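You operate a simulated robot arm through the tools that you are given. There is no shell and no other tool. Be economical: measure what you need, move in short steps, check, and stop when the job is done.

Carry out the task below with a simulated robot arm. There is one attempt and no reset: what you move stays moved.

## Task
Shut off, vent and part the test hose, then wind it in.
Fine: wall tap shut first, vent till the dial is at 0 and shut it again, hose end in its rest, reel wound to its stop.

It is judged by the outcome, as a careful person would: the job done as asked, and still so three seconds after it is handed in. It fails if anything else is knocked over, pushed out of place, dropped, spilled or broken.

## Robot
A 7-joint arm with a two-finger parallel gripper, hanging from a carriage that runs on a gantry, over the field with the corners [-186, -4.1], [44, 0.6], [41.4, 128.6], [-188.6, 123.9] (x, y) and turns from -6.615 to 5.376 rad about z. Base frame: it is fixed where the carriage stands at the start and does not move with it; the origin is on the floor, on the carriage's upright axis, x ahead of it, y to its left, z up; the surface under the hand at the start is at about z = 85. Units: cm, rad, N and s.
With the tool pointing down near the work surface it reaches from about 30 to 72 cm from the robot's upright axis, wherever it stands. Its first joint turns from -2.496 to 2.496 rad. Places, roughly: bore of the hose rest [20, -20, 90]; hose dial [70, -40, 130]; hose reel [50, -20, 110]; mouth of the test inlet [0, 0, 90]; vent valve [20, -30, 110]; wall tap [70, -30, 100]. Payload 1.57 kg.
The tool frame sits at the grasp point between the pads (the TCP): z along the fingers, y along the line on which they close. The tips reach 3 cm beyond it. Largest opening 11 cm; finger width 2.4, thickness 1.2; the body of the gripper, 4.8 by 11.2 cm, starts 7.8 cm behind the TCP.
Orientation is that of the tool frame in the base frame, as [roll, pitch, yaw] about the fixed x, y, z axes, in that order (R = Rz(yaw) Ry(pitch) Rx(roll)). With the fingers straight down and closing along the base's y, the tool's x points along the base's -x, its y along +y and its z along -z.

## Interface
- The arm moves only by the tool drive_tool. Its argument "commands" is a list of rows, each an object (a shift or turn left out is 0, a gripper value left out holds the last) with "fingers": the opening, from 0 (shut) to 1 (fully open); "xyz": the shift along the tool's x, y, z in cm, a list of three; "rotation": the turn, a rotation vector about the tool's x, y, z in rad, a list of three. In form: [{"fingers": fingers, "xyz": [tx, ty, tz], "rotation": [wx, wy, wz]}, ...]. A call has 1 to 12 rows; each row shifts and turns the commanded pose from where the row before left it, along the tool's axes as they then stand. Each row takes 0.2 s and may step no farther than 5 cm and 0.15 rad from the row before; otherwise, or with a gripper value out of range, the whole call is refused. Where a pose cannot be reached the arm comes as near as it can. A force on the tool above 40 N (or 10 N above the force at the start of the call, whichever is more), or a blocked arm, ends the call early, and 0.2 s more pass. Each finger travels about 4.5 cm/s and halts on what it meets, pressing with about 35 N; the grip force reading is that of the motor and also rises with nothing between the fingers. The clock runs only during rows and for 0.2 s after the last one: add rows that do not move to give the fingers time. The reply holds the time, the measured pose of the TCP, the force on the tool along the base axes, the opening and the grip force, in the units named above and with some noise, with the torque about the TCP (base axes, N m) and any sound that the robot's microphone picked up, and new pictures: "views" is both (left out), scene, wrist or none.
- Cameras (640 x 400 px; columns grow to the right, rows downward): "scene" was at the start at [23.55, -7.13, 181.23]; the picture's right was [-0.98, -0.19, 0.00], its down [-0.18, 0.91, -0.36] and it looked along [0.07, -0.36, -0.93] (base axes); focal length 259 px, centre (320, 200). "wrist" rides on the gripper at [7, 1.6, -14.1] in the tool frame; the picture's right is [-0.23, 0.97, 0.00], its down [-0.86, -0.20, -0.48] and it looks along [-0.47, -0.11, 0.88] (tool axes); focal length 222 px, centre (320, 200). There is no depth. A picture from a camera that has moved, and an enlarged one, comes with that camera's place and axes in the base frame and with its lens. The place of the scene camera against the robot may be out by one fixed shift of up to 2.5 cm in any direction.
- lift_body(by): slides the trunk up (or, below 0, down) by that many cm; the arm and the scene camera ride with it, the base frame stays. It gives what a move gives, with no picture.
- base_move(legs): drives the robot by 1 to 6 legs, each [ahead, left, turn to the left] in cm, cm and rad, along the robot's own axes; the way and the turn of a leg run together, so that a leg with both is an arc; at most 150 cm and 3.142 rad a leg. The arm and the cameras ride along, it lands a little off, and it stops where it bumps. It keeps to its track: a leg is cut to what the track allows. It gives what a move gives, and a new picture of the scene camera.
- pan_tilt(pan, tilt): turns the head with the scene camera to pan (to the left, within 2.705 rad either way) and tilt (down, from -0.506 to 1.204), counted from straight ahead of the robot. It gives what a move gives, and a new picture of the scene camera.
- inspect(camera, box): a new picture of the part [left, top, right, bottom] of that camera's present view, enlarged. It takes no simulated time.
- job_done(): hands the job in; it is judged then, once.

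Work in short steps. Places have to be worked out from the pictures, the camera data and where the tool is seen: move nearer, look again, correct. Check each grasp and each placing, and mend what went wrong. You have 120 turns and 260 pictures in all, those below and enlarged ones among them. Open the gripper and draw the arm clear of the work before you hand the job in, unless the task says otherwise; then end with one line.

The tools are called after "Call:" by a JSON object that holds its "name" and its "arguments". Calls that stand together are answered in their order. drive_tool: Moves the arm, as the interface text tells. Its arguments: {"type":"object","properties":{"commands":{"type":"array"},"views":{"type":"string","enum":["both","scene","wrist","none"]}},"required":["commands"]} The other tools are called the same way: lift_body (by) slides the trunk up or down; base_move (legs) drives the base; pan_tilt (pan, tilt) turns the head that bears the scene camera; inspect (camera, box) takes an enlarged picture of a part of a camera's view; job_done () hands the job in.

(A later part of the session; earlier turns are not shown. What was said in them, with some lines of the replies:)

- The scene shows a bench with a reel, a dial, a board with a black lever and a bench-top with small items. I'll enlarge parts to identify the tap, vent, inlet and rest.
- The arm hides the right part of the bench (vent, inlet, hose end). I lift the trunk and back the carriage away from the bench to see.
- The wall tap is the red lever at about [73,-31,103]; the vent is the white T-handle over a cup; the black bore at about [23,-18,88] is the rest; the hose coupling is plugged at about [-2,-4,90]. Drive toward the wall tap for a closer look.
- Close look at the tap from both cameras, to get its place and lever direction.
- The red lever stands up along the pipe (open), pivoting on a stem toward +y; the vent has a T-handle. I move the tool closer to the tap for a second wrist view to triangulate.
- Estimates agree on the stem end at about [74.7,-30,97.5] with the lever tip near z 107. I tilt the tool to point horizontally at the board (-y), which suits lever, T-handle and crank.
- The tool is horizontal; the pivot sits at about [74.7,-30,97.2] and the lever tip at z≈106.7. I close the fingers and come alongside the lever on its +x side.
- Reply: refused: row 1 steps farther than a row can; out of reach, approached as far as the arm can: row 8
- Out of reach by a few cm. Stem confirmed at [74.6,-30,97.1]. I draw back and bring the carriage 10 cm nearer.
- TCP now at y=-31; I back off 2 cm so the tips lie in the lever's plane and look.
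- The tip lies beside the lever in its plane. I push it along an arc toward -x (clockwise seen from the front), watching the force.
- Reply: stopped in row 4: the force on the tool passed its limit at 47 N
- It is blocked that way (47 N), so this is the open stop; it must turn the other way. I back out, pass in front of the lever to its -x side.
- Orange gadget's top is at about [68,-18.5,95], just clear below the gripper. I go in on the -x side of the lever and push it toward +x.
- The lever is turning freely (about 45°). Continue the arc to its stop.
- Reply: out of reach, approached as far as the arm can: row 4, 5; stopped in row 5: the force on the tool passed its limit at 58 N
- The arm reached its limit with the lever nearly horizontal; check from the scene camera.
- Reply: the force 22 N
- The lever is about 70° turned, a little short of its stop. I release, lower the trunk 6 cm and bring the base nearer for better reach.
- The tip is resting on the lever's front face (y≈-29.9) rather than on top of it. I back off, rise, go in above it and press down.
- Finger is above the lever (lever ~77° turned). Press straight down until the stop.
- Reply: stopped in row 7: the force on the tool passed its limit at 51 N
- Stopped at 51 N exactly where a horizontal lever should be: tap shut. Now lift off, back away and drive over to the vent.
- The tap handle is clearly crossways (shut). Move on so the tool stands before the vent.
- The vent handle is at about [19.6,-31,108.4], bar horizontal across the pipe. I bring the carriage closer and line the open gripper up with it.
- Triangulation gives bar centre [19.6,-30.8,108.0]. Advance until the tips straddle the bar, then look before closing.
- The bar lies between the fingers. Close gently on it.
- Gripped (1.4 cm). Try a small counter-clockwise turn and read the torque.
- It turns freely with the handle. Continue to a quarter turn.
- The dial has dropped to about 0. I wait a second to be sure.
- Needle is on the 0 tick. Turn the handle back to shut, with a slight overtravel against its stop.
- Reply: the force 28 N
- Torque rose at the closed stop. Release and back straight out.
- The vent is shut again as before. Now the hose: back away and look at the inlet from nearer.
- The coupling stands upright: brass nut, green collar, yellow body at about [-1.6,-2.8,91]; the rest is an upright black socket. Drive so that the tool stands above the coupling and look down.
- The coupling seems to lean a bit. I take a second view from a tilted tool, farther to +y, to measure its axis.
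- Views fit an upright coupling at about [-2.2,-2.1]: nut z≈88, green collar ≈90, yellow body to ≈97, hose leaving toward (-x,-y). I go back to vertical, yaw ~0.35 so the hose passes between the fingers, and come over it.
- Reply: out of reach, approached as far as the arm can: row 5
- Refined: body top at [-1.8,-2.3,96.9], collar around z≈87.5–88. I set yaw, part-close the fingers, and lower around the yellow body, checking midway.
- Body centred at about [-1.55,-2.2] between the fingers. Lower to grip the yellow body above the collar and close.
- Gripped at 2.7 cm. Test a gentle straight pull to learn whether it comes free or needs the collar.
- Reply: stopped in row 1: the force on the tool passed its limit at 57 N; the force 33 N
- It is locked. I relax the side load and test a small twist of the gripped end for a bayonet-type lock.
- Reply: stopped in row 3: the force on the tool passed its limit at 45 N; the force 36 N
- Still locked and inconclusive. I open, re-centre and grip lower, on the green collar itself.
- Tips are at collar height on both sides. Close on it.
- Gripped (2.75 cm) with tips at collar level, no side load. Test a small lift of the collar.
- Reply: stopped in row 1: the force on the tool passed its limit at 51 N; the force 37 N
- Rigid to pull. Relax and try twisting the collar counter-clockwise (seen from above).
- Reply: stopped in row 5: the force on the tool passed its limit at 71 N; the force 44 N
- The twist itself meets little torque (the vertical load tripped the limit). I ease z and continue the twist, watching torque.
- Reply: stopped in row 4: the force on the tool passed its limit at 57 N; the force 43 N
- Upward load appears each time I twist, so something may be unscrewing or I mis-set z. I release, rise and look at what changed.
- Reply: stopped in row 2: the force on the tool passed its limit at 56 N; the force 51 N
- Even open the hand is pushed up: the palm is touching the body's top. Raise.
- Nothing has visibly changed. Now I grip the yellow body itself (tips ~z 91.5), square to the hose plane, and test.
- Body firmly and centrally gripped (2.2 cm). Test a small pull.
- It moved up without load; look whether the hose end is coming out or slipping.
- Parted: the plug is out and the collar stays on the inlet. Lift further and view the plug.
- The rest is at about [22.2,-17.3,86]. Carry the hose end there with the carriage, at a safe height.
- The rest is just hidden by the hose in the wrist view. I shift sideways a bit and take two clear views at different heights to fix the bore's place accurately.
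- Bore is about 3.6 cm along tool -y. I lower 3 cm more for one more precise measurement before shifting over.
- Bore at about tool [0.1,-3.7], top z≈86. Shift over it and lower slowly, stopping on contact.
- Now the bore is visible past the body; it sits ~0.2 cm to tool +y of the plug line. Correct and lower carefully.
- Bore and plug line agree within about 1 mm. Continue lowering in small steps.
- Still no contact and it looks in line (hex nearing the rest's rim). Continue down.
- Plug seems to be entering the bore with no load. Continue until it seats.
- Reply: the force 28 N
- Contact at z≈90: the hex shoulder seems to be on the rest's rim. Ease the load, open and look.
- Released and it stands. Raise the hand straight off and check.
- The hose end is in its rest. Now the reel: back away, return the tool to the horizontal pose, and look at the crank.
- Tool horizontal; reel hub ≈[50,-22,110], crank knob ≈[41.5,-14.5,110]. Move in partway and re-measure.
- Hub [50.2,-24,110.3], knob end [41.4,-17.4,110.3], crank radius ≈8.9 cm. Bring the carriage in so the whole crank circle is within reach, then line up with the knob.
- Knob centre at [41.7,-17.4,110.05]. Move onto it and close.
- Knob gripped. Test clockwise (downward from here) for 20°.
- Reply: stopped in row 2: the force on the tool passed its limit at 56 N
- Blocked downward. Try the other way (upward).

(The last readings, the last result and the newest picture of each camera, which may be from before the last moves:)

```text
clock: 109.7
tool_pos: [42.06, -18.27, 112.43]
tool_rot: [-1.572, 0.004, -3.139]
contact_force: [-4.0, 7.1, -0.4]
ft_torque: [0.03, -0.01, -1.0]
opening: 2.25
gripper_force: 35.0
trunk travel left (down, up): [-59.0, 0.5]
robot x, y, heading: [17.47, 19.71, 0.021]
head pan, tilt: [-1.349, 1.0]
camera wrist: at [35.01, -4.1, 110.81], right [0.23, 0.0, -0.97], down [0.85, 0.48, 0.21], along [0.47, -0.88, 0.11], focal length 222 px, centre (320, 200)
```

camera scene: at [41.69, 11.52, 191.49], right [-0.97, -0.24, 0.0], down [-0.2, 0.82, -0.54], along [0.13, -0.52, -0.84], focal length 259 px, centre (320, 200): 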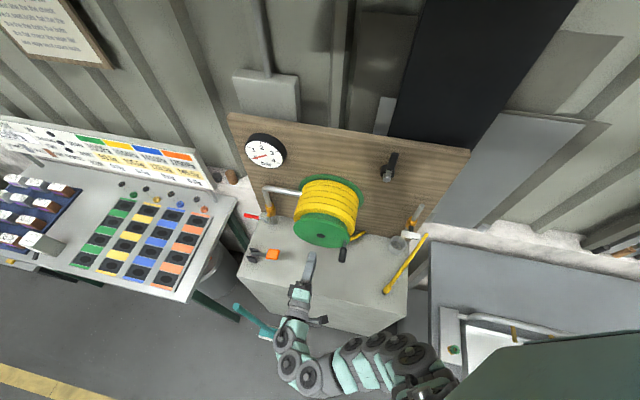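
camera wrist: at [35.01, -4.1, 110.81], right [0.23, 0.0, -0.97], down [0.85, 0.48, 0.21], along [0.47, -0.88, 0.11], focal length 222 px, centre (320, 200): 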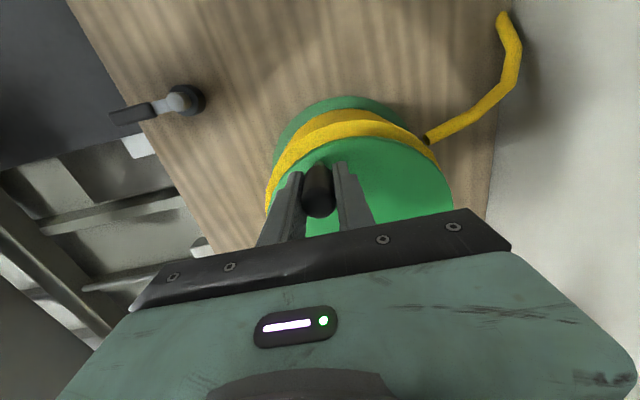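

It turns upward (counter-clockwise). Continue round the circle in 10° steps.

Call:
{"name": "drive_tool", "arguments": {"commands": [{"xyz": [-0.53, -1.4, 0]}, {"xyz": [-0.765, -1.29, 0]}, {"xyz": [-0.977, -1.136, 0]}, {"xyz": [-1.16, -0.95, 0]}, {"xyz": [-1.307, -0.734, 0]}], "views": "wrist"}}

```text
clock: 110.9
tool_pos: [47.19, -18.19, 117.91]
tool_rot: [-1.573, 0.006, -3.134]
contact_force: [-1.8, 9.2, 5.4]
ft_torque: [-0.11, 0.02, -0.76]
opening: 2.25
gripper_force: 35.1
trunk travel left (down, up): [-59.0, 0.5]
robot x, y, heading: [17.64, 19.14, 0.02]
head pan, tilt: [-1.349, 1.0]
camera wrist: at [40.04, -4.03, 116.36], right [0.23, 0.0, -0.97], down [0.85, 0.48, 0.21], along [0.47, -0.88, 0.11], focal length 222 px, centre (320, 200)
```

wrist: 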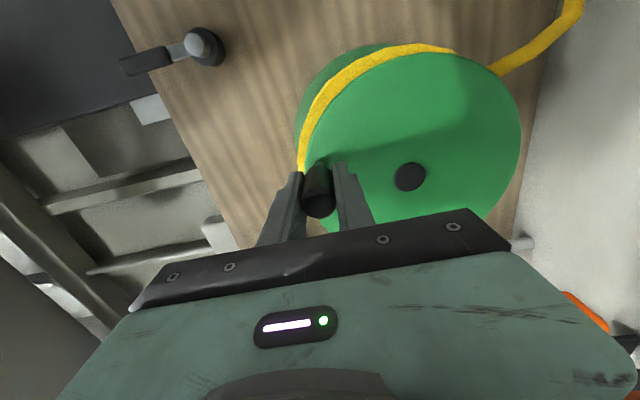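

The crank follows well. Continue over the top and down the far side.

Call:
{"name": "drive_tool", "arguments": {"commands": [{"xyz": [-1.415, -0.495, 0]}, {"xyz": [-1.479, -0.242, 0]}, {"xyz": [-1.499, 0.018, 0]}, {"xyz": [-1.473, 0.278, 0]}, {"xyz": [-1.402, 0.53, 0]}, {"xyz": [-1.289, 0.765, 0]}, {"xyz": [-1.136, 0.977, 0]}, {"xyz": [-0.95, 1.16, 0]}], "views": "wrist"}}

```text
clock: 112.7
tool_pos: [57.29, -18.11, 114.75]
tool_rot: [-1.575, 0.003, -3.136]
contact_force: [-16.0, 16.5, -8.5]
ft_torque: [-0.19, -0.01, -0.75]
opening: 2.27
gripper_force: 35.3
trunk travel left (down, up): [-59.0, 0.5]
robot x, y, heading: [17.59, 19.54, 0.022]
head pan, tilt: [-1.349, 1.0]
camera wrist: at [50.24, -3.94, 113.3], right [0.23, 0.01, -0.97], down [0.85, 0.48, 0.2], along [0.47, -0.88, 0.11], focal length 222 px, centre (320, 200)
```

wrist: 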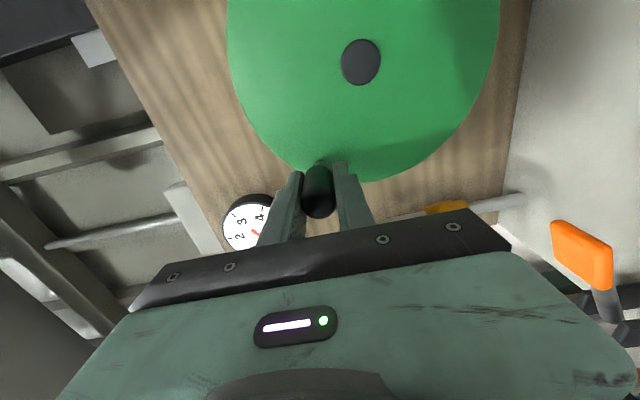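

Slight outward load; I trim the radius a touch and carry on.

Call:
{"name": "drive_tool", "arguments": {"commands": [{"xyz": [-0.64, 1.35, 0]}, {"xyz": [-0.49, 1.398, 0]}, {"xyz": [-0.239, 1.462, 0]}, {"xyz": [0.018, 1.4815, 0]}, {"xyz": [0.275, 1.456, 0]}, {"xyz": [0.524, 1.386, 0]}, {"xyz": [0.756, 1.274, 0]}, {"xyz": [0.966, 1.123, 0]}, {"xyz": [1.147, 0.938, 0]}], "views": "wrist"}}

```text
clock: 114.7
tool_pos: [55.25, -18.24, 103.12]
tool_rot: [-1.574, 0.005, -3.136]
contact_force: [7.0, -4.5, -9.3]
ft_torque: [-0.4, -0.06, 1.02]
opening: 2.25
gripper_force: 35.2
trunk travel left (down, up): [-59.0, 0.5]
robot x, y, heading: [17.69, 19.21, 0.021]
head pan, tilt: [-1.349, 1.0]
camera wrist: at [48.25, -4.14, 101.51], right [0.23, 0.0, -0.97], down [0.85, 0.48, 0.21], along [0.47, -0.88, 0.11], focal length 222 px, centre (320, 200)
```

wrist: 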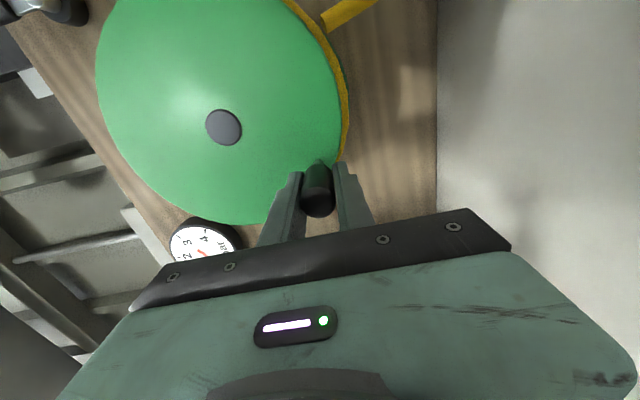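

Smooth. Complete the turn.

Call:
{"name": "drive_tool", "arguments": {"commands": [{"xyz": [1.292, 0.725, 0]}, {"xyz": [1.398, 0.49, 0]}, {"xyz": [1.462, 0.239, 0]}, {"xyz": [1.4815, -0.018, 0]}, {"xyz": [1.456, -0.275, 0]}, {"xyz": [1.386, -0.524, 0]}, {"xyz": [1.274, -0.756, 0]}, {"xyz": [1.123, -0.966, 0]}, {"xyz": [0.938, -1.147, 0]}, {"xyz": [0.725, -1.292, 0]}, {"xyz": [0.49, -1.398, 0]}, {"xyz": [0.239, -1.462, 0]}], "views": "both"}}

Call:
{"name": "inspect", "arguments": {"camera": "scene", "box": [270, 160, 430, 300]}}

```text
clock: 115.3
tool_pos: [52.66, -18.38, 101.74]
tool_rot: [-1.579, 0.003, -3.136]
contact_force: [2.2, -6.1, -17.4]
ft_torque: [-1.24, -0.09, 0.66]
opening: 2.25
gripper_force: 35.6
trunk travel left (down, up): [-59.0, 0.5]
robot x, y, heading: [17.8, 19.39, 0.02]
head pan, tilt: [-1.349, 1.0]
stopped in row 3: the force on the tool passed its limit at 41 N (the readings are from after the stop); the commanded pose is now the measured one
camera scene: at [41.69, 11.5, 191.5], right [-0.97, -0.24, 0.0], down [-0.2, 0.82, -0.54], along [0.13, -0.52, -0.84], focal length 259 px, centre (320, 200)
camera wrist: at [45.53, -4.17, 100.37], right [0.23, 0.01, -0.97], down [0.85, 0.48, 0.2], along [0.47, -0.88, 0.1], focal length 222 px, centre (320, 200)
```

scene: 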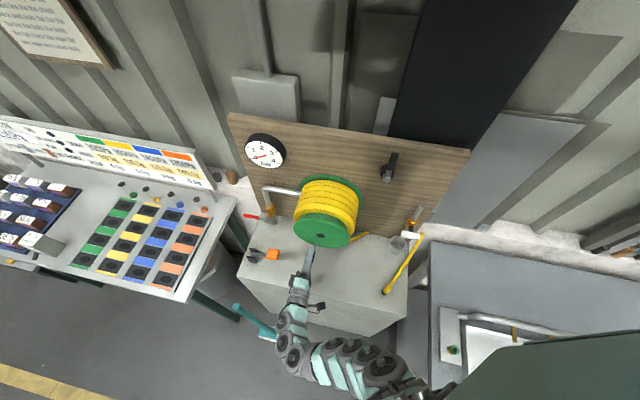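
wrist: 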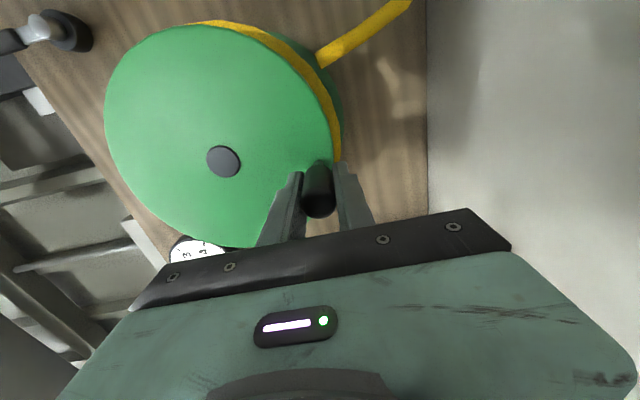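

```text
2.86 times, centred on (350, 230) of scene
camera zoom: at [41.69, 11.5, 191.5], right [-0.97, -0.24, 0.0], down [-0.2, 0.82, -0.54], along [0.13, -0.52, -0.84], focal length 740 px, centre (234, 114)
```

zoom: 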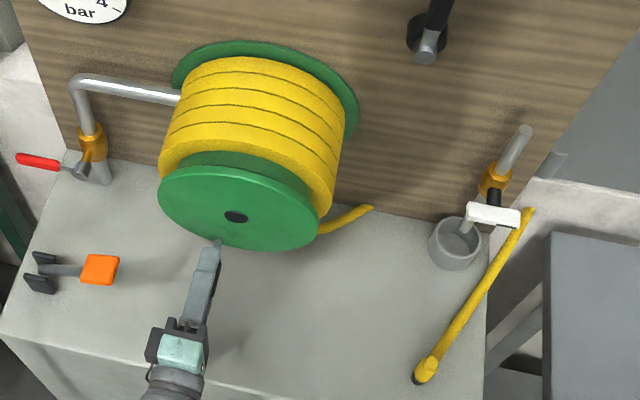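

No tangential resistance, only radial misfit (the tool rides slightly inside the circle). Correct downward a bit and continue in shorter calls.

Call:
{"name": "drive_tool", "arguments": {"commands": [{"xyz": [0, 0.15, 0]}, {"xyz": [1.466, 0.33, 0]}, {"xyz": [1.498, 0.08, 0]}, {"xyz": [1.484, -0.209, 0]}, {"xyz": [1.426, -0.463, 0]}, {"xyz": [1.324, -0.704, 0]}], "views": "none"}}

```text
clock: 116.7
tool_pos: [45.77, -18.42, 102.89]
tool_rot: [-1.576, 0.005, -3.134]
contact_force: [7.1, -3.5, 7.1]
ft_torque: [-0.71, 0.0, 0.84]
opening: 2.26
gripper_force: 35.2
trunk travel left (down, up): [-59.0, 0.5]
robot x, y, heading: [17.58, 19.24, 0.025]
head pan, tilt: [-1.349, 1.0]
```

Good progress (~300°). Continue.

Call:
{"name": "drive_tool", "arguments": {"commands": [{"xyz": [1.15, -0.95, 0]}, {"xyz": [1.0, -1.096, 0]}, {"xyz": [0.816, -1.257, 0]}, {"xyz": [0.586, -1.38, 0]}, {"xyz": [0.337, -1.461, 0]}, {"xyz": [0.078, -1.497, 0]}], "views": "wrist"}}

```text
clock: 118.1
tool_pos: [41.69, -18.58, 110.23]
tool_rot: [-1.577, 0.007, -3.134]
contact_force: [20.7, -9.6, -3.1]
ft_torque: [-0.88, -0.03, 0.64]
opening: 2.26
gripper_force: 35.0
trunk travel left (down, up): [-59.0, 0.5]
robot x, y, heading: [17.6, 19.43, 0.018]
head pan, tilt: [-1.349, 1.0]
camera wrist: at [34.69, -4.35, 108.79], right [0.23, 0.01, -0.97], down [0.85, 0.48, 0.21], along [0.47, -0.88, 0.11], focal length 222 px, centre (320, 200)
```

wrist: 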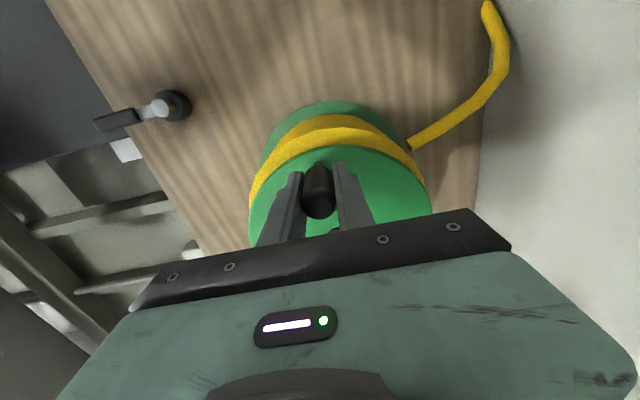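

One full turn without a stop. Check whether the hose is being drawn in by comparing the scene view.

Call:
{"name": "inspect", "arguments": {"camera": "scene", "box": [270, 160, 430, 300]}}

```text
2.86 times, centred on (350, 230) of scene
camera zoom: at [41.8, 11.5, 191.55], right [-0.97, -0.24, 0.0], down [-0.2, 0.82, -0.54], along [0.13, -0.53, -0.84], focal length 740 px, centre (234, 114)
```

zoom: 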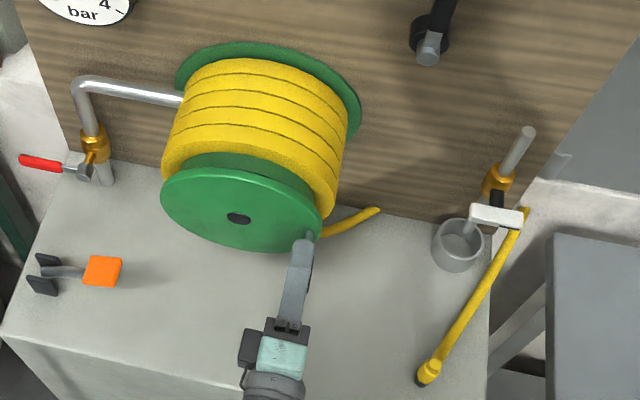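

Keep turning: second turn, first third.

Call:
{"name": "drive_tool", "arguments": {"commands": [{"xyz": [-0.329, -1.476, 0]}, {"xyz": [-0.383, -1.431, 0]}, {"xyz": [-0.626, -1.343, 0]}, {"xyz": [-0.85, -1.214, 0]}, {"xyz": [-1.048, -1.048, 0]}, {"xyz": [-1.214, -0.85, 0]}, {"xyz": [-1.343, -0.626, 0]}, {"xyz": [-1.431, -0.383, 0]}, {"xyz": [-1.476, -0.129, 0]}], "views": "none"}}

```text
clock: 120.1
tool_pos: [49.96, -18.29, 118.62]
tool_rot: [-1.582, 0.0, -3.14]
contact_force: [-1.1, 7.5, -24.1]
ft_torque: [-1.03, -0.1, -1.08]
opening: 2.25
gripper_force: 35.3
trunk travel left (down, up): [-59.0, 0.5]
robot x, y, heading: [17.62, 19.55, 0.017]
head pan, tilt: [-1.349, 1.0]
```

Slightly outside at the top; lower 0.2 and continue.

Call:
{"name": "drive_tool", "arguments": {"commands": [{"xyz": [-1.4, 0.33, 0]}, {"xyz": [-1.4, 0.379, 0]}, {"xyz": [-1.327, 0.619, 0]}, {"xyz": [-1.199, 0.84, 0]}, {"xyz": [-1.035, 1.035, 0]}, {"xyz": [-0.84, 1.199, 0]}, {"xyz": [-0.619, 1.327, 0]}, {"xyz": [-0.379, 1.414, 0]}, {"xyz": [-0.128, 1.458, 0]}], "views": "none"}}

```text
clock: 122.1
tool_pos: [58.74, -18.17, 110.23]
tool_rot: [-1.579, 0.005, -3.132]
contact_force: [10.4, 14.1, 2.3]
ft_torque: [-1.13, -0.03, 0.52]
opening: 2.26
gripper_force: 35.7
trunk travel left (down, up): [-59.0, 0.5]
robot x, y, heading: [17.76, 19.57, 0.02]
head pan, tilt: [-1.349, 1.0]
```

Good. Continue along the bottom.

Call:
{"name": "drive_tool", "arguments": {"commands": [{"xyz": [0.06, 1.476, 0]}, {"xyz": [0.383, 1.431, 0]}, {"xyz": [0.626, 1.343, 0]}, {"xyz": [0.85, 1.214, 0]}, {"xyz": [1.048, 1.048, 0]}, {"xyz": [1.214, 0.87, 0]}, {"xyz": [1.343, 0.65, 0]}, {"xyz": [1.431, 0.383, 0]}, {"xyz": [1.476, 0.129, 0]}], "views": "none"}}

```text
clock: 123.6
tool_pos: [54.04, -18.28, 102.44]
tool_rot: [-1.585, -0.002, -3.138]
contact_force: [6.3, -5.5, -17.1]
ft_torque: [-1.23, -0.07, 0.07]
opening: 2.25
gripper_force: 35.2
trunk travel left (down, up): [-59.0, 0.5]
robot x, y, heading: [17.88, 19.47, 0.02]
head pan, tilt: [-1.349, 1.0]
stopped in row 7: the force on the tool passed its limit at 43 N (the readings are from after the stop); the commanded pose is now the measured one
```

Again pulled outward at the bottom; drop 0.25 cm and continue.

Call:
{"name": "drive_tool", "arguments": {"commands": [{"xyz": [-0.1, 0.25, 0]}, {"xyz": [1.383, 0.56, 0]}, {"xyz": [1.454, 0.283, 0]}, {"xyz": [1.481, 0.026, 0]}, {"xyz": [1.463, -0.232, 0]}, {"xyz": [1.401, -0.482, 0]}, {"xyz": [1.296, -0.718, 0]}, {"xyz": [1.151, -0.932, 0]}, {"xyz": [0.972, -1.118, 0]}], "views": "none"}}

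```text
clock: 125.6
tool_pos: [43.23, -18.48, 104.92]
tool_rot: [-1.583, -0.002, -3.138]
contact_force: [-4.4, -14.3, -5.5]
ft_torque: [-1.09, -0.01, 0.13]
opening: 2.28
gripper_force: 35.3
trunk travel left (down, up): [-59.0, 0.5]
robot x, y, heading: [17.7, 19.42, 0.021]
head pan, tilt: [-1.349, 1.0]
```

Continue into the third turn.

Call:
{"name": "drive_tool", "arguments": {"commands": [{"xyz": [0.763, -1.27, 0]}, {"xyz": [0.531, -1.383, 0]}, {"xyz": [0.283, -1.454, 0]}, {"xyz": [0.026, -1.481, 0]}, {"xyz": [-0.232, -1.463, 0]}, {"xyz": [-0.482, -1.401, 0]}, {"xyz": [-0.718, -1.296, 0]}, {"xyz": [-0.932, -1.151, 0]}, {"xyz": [-1.118, -0.972, 0]}, {"xyz": [-1.27, -0.763, 0]}], "views": "scene"}}

Call:
{"name": "inspect", "arguments": {"camera": "scene", "box": [270, 160, 430, 300]}}

```text
clock: 127.8
tool_pos: [46.93, -18.34, 117.58]
tool_rot: [-1.586, 0.0, -3.136]
contact_force: [-1.9, 16.3, 4.4]
ft_torque: [-1.42, 0.04, -0.43]
opening: 2.25
gripper_force: 34.9
trunk travel left (down, up): [-59.0, 0.5]
robot x, y, heading: [17.31, 19.49, 0.016]
head pan, tilt: [-1.349, 1.0]
camera scene: at [41.71, 11.58, 191.48], right [-0.97, -0.24, 0.0], down [-0.2, 0.82, -0.54], along [0.13, -0.52, -0.84], focal length 259 px, centre (320, 200)
```

scene: 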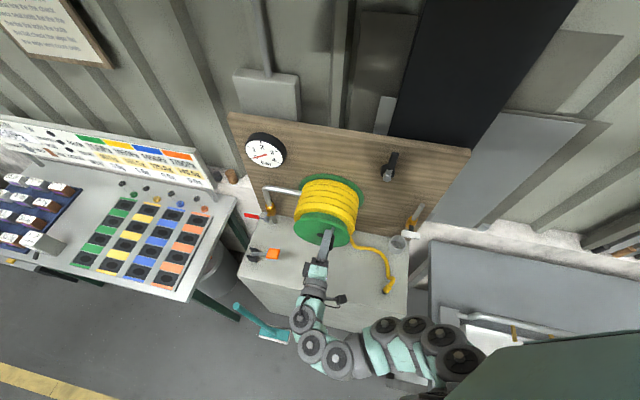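

```text
2.86 times, centred on (350, 230) of scene
camera zoom: at [41.71, 11.58, 191.48], right [-0.97, -0.24, 0.0], down [-0.2, 0.82, -0.54], along [0.13, -0.52, -0.84], focal length 740 px, centre (234, 114)
```

zoom: 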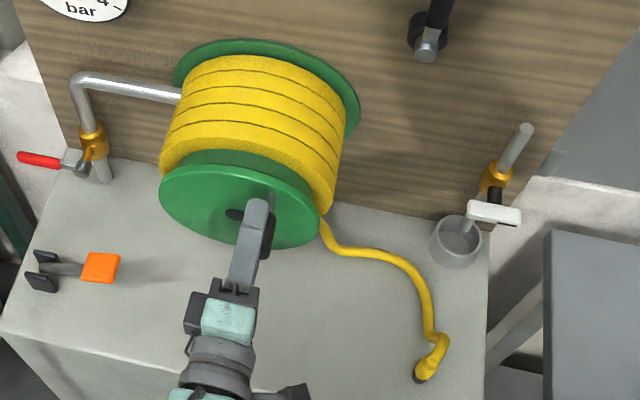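

The hose has drawn in: it now runs from the reel straight to the rest, so the direction is right. Continue toward the stop.

Call:
{"name": "drive_tool", "arguments": {"commands": [{"xyz": [-1.392, -0.487, 0]}, {"xyz": [-1.459, -0.237, 0]}, {"xyz": [-1.48, 0.03, 0]}, {"xyz": [-1.459, 0.287, 0]}, {"xyz": [-1.392, 0.507, 0]}, {"xyz": [-1.283, 0.741, 0]}, {"xyz": [-1.135, 0.952, 0]}, {"xyz": [-0.93, 1.135, 0]}, {"xyz": [-0.72, 1.283, 0]}, {"xyz": [-0.5, 1.392, 0]}], "views": "none"}}

```text
clock: 130.0
tool_pos: [58.7, -18.43, 112.05]
tool_rot: [-1.584, 0.001, -3.138]
contact_force: [25.4, 3.0, 7.0]
ft_torque: [-1.32, 0.0, -0.45]
opening: 2.27
gripper_force: 35.2
trunk travel left (down, up): [-59.0, 0.5]
robot x, y, heading: [17.37, 19.69, 0.025]
head pan, tilt: [-1.349, 1.0]
```

Shift 0.2 outward and continue.

Call:
{"name": "drive_tool", "arguments": {"commands": [{"xyz": [-0.406, 1.467, 0]}, {"xyz": [0.052, 1.48, 0]}, {"xyz": [0.308, 1.449, 0]}, {"xyz": [0.555, 1.374, 0]}, {"xyz": [0.785, 1.276, 0]}, {"xyz": [0.991, 1.13, 0]}, {"xyz": [1.167, 0.942, 0]}, {"xyz": [1.308, 0.725, 0]}, {"xyz": [1.409, 0.488, 0]}], "views": "none"}}

```text
clock: 130.6
tool_pos: [58.93, -18.58, 110.13]
tool_rot: [-1.566, 0.009, -3.138]
contact_force: [4.8, -0.4, 9.8]
ft_torque: [0.89, 0.06, 0.32]
opening: 2.26
gripper_force: 35.7
trunk travel left (down, up): [-59.0, 0.5]
robot x, y, heading: [17.46, 19.34, 0.021]
head pan, tilt: [-1.349, 1.0]
stopped in row 3: the force on the tool passed its limit at 57 N (the readings are from after the stop); the commanded pose is now the measured one
```

Blocked at exactly 2½ turns with resistance against the motion — likely the stop. Confirm with one more small push and a look.

Call:
{"name": "drive_tool", "arguments": {"commands": [{"xyz": [0, 0.4, 0]}, {"xyz": [0.02, 0.5, 0]}, {"xyz": [0.05, 0.6, 0]}], "views": "scene"}}

Call:
{"name": "inspect", "arguments": {"camera": "scene", "box": [270, 160, 430, 300]}}

```text
clock: 131.1
tool_pos: [58.93, -18.56, 110.1]
tool_rot: [-1.552, 0.01, -3.14]
contact_force: [1.1, 3.1, 13.6]
ft_torque: [1.54, 0.12, -0.5]
opening: 2.31
gripper_force: 35.8
trunk travel left (down, up): [-59.0, 0.5]
robot x, y, heading: [17.56, 18.89, 0.019]
head pan, tilt: [-1.349, 1.0]
stopped in row 2: the force on the tool passed its limit at 48 N (the readings are from after the stop); the commanded pose is now the measured one
camera scene: at [41.71, 11.54, 191.5], right [-0.97, -0.24, 0.0], down [-0.2, 0.82, -0.54], along [0.13, -0.52, -0.84], focal length 259 px, centre (320, 200)
```

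scene: 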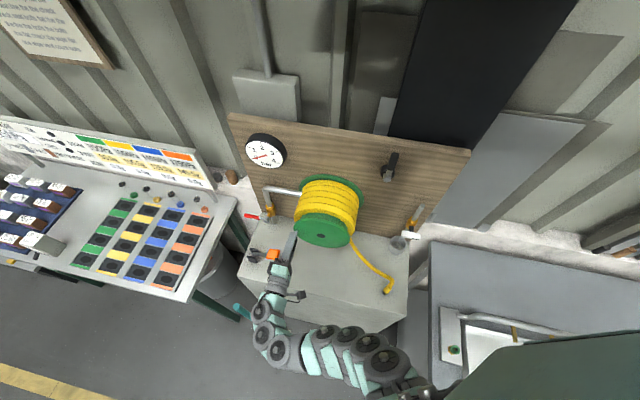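

```text
2.86 times, centred on (350, 230) of scene
camera zoom: at [41.71, 11.54, 191.5], right [-0.97, -0.24, 0.0], down [-0.2, 0.82, -0.54], along [0.13, -0.52, -0.84], focal length 740 px, centre (234, 114)
```

zoom: 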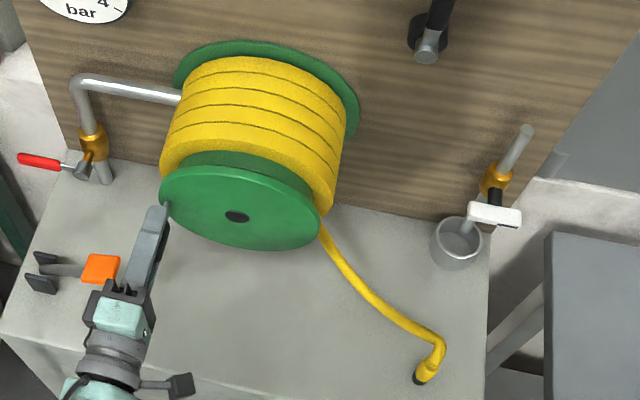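

Firm stop: reel fully wound, hose end still in the rest. Release the knob and retreat straight back.

Call:
{"name": "drive_tool", "arguments": {"commands": [{"xyz": [0, -0.04, 0]}, {"fingers": 0.4}, {}, {"xyz": [0, 0, -3]}, {"xyz": [0, 0, -4]}, {"xyz": [0, 0, -4]}, {}], "views": "wrist"}}

Call:
{"name": "base_move", "arguments": {"legs": [[0, 35, 0]]}}

Call:
{"name": "inspect", "arguments": {"camera": "scene", "box": [220, 60, 420, 200]}}

```text
clock: 132.7
tool_pos: [58.51, -7.17, 109.57]
tool_rot: [-1.556, 0.009, -3.139]
contact_force: [0.1, 0.9, -0.7]
ft_torque: [-0.03, -0.02, 0.03]
opening: 4.42
gripper_force: 0.1
trunk travel left (down, up): [-59.0, 0.5]
robot x, y, heading: [17.49, 19.89, 0.023]
head pan, tilt: [-1.349, 1.0]
camera wrist: at [51.55, 6.91, 107.8], right [0.24, -0.01, -0.97], down [0.85, 0.48, 0.2], along [0.47, -0.88, 0.13], focal length 222 px, centre (320, 200)
```

wrist: 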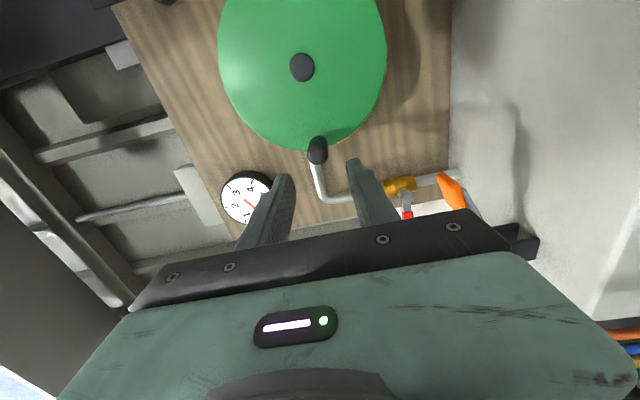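

```text
clock: 135.0
tool_pos: [57.79, 27.32, 109.56]
tool_rot: [-1.556, 0.009, 3.134]
contact_force: [0.3, -0.2, -0.4]
ft_torque: [0.0, 0.0, -0.02]
opening: 4.43
gripper_force: 0.1
trunk travel left (down, up): [-59.0, 0.5]
robot x, y, heading: [16.95, 54.01, 0.013]
head pan, tilt: [-1.349, 1.0]
camera scene: at [41.04, 46.16, 191.49], right [-0.97, -0.23, 0.0], down [-0.2, 0.82, -0.54], along [0.13, -0.53, -0.84], focal length 259 px, centre (320, 200)
```

scene: 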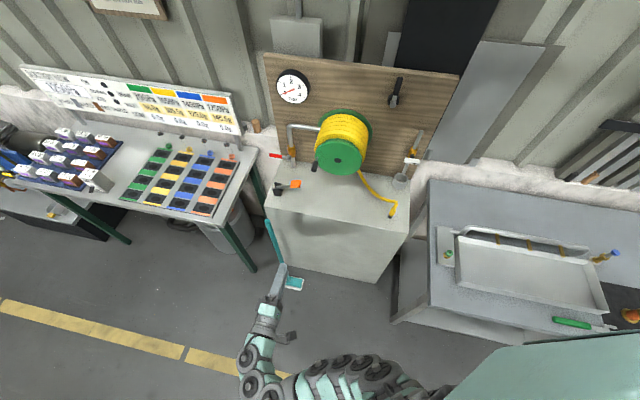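

```text
2.86 times, centred on (320, 130) of scene
camera zoom: at [41.04, 46.16, 191.49], right [-0.97, -0.23, 0.0], down [-0.2, 0.82, -0.54], along [0.13, -0.53, -0.84], focal length 740 px, centre (320, 400)
```

zoom: 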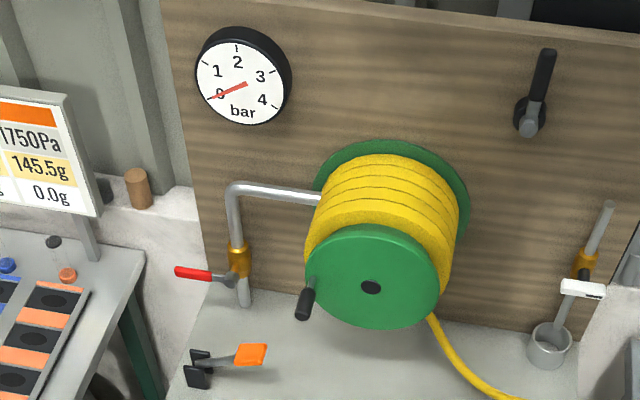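

Tap crossways, vent crossways, dial 0, reel at stop. Last check of the hose end in its rest.

Call:
{"name": "inspect", "arguments": {"camera": "scene", "box": [350, 160, 430, 240]}}

```text
5.00 times, centred on (390, 200) of scene
camera zoom: at [41.04, 46.16, 191.49], right [-0.97, -0.23, 0.0], down [-0.2, 0.82, -0.54], along [0.13, -0.53, -0.84], focal length 1294 px, centre (-30, 200)
```

zoom: 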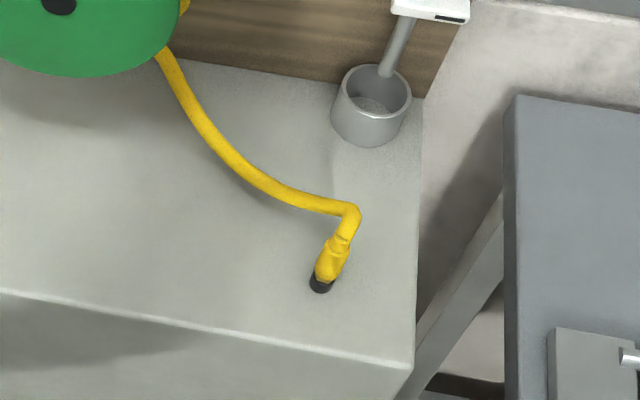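

The hose end stands upright, seated in the rest. Everything is in order and the arm is clear with the gripper open, so I hand in.

Call:
{"name": "job_done", "arguments": {}}

```text
The job is handed in.
```

The job is done and handed in: I shut the wall tap first, vented until the dial read 0, shut the vent again, parted the hose, seated its end upright in the rest, and wound the reel to its stop.
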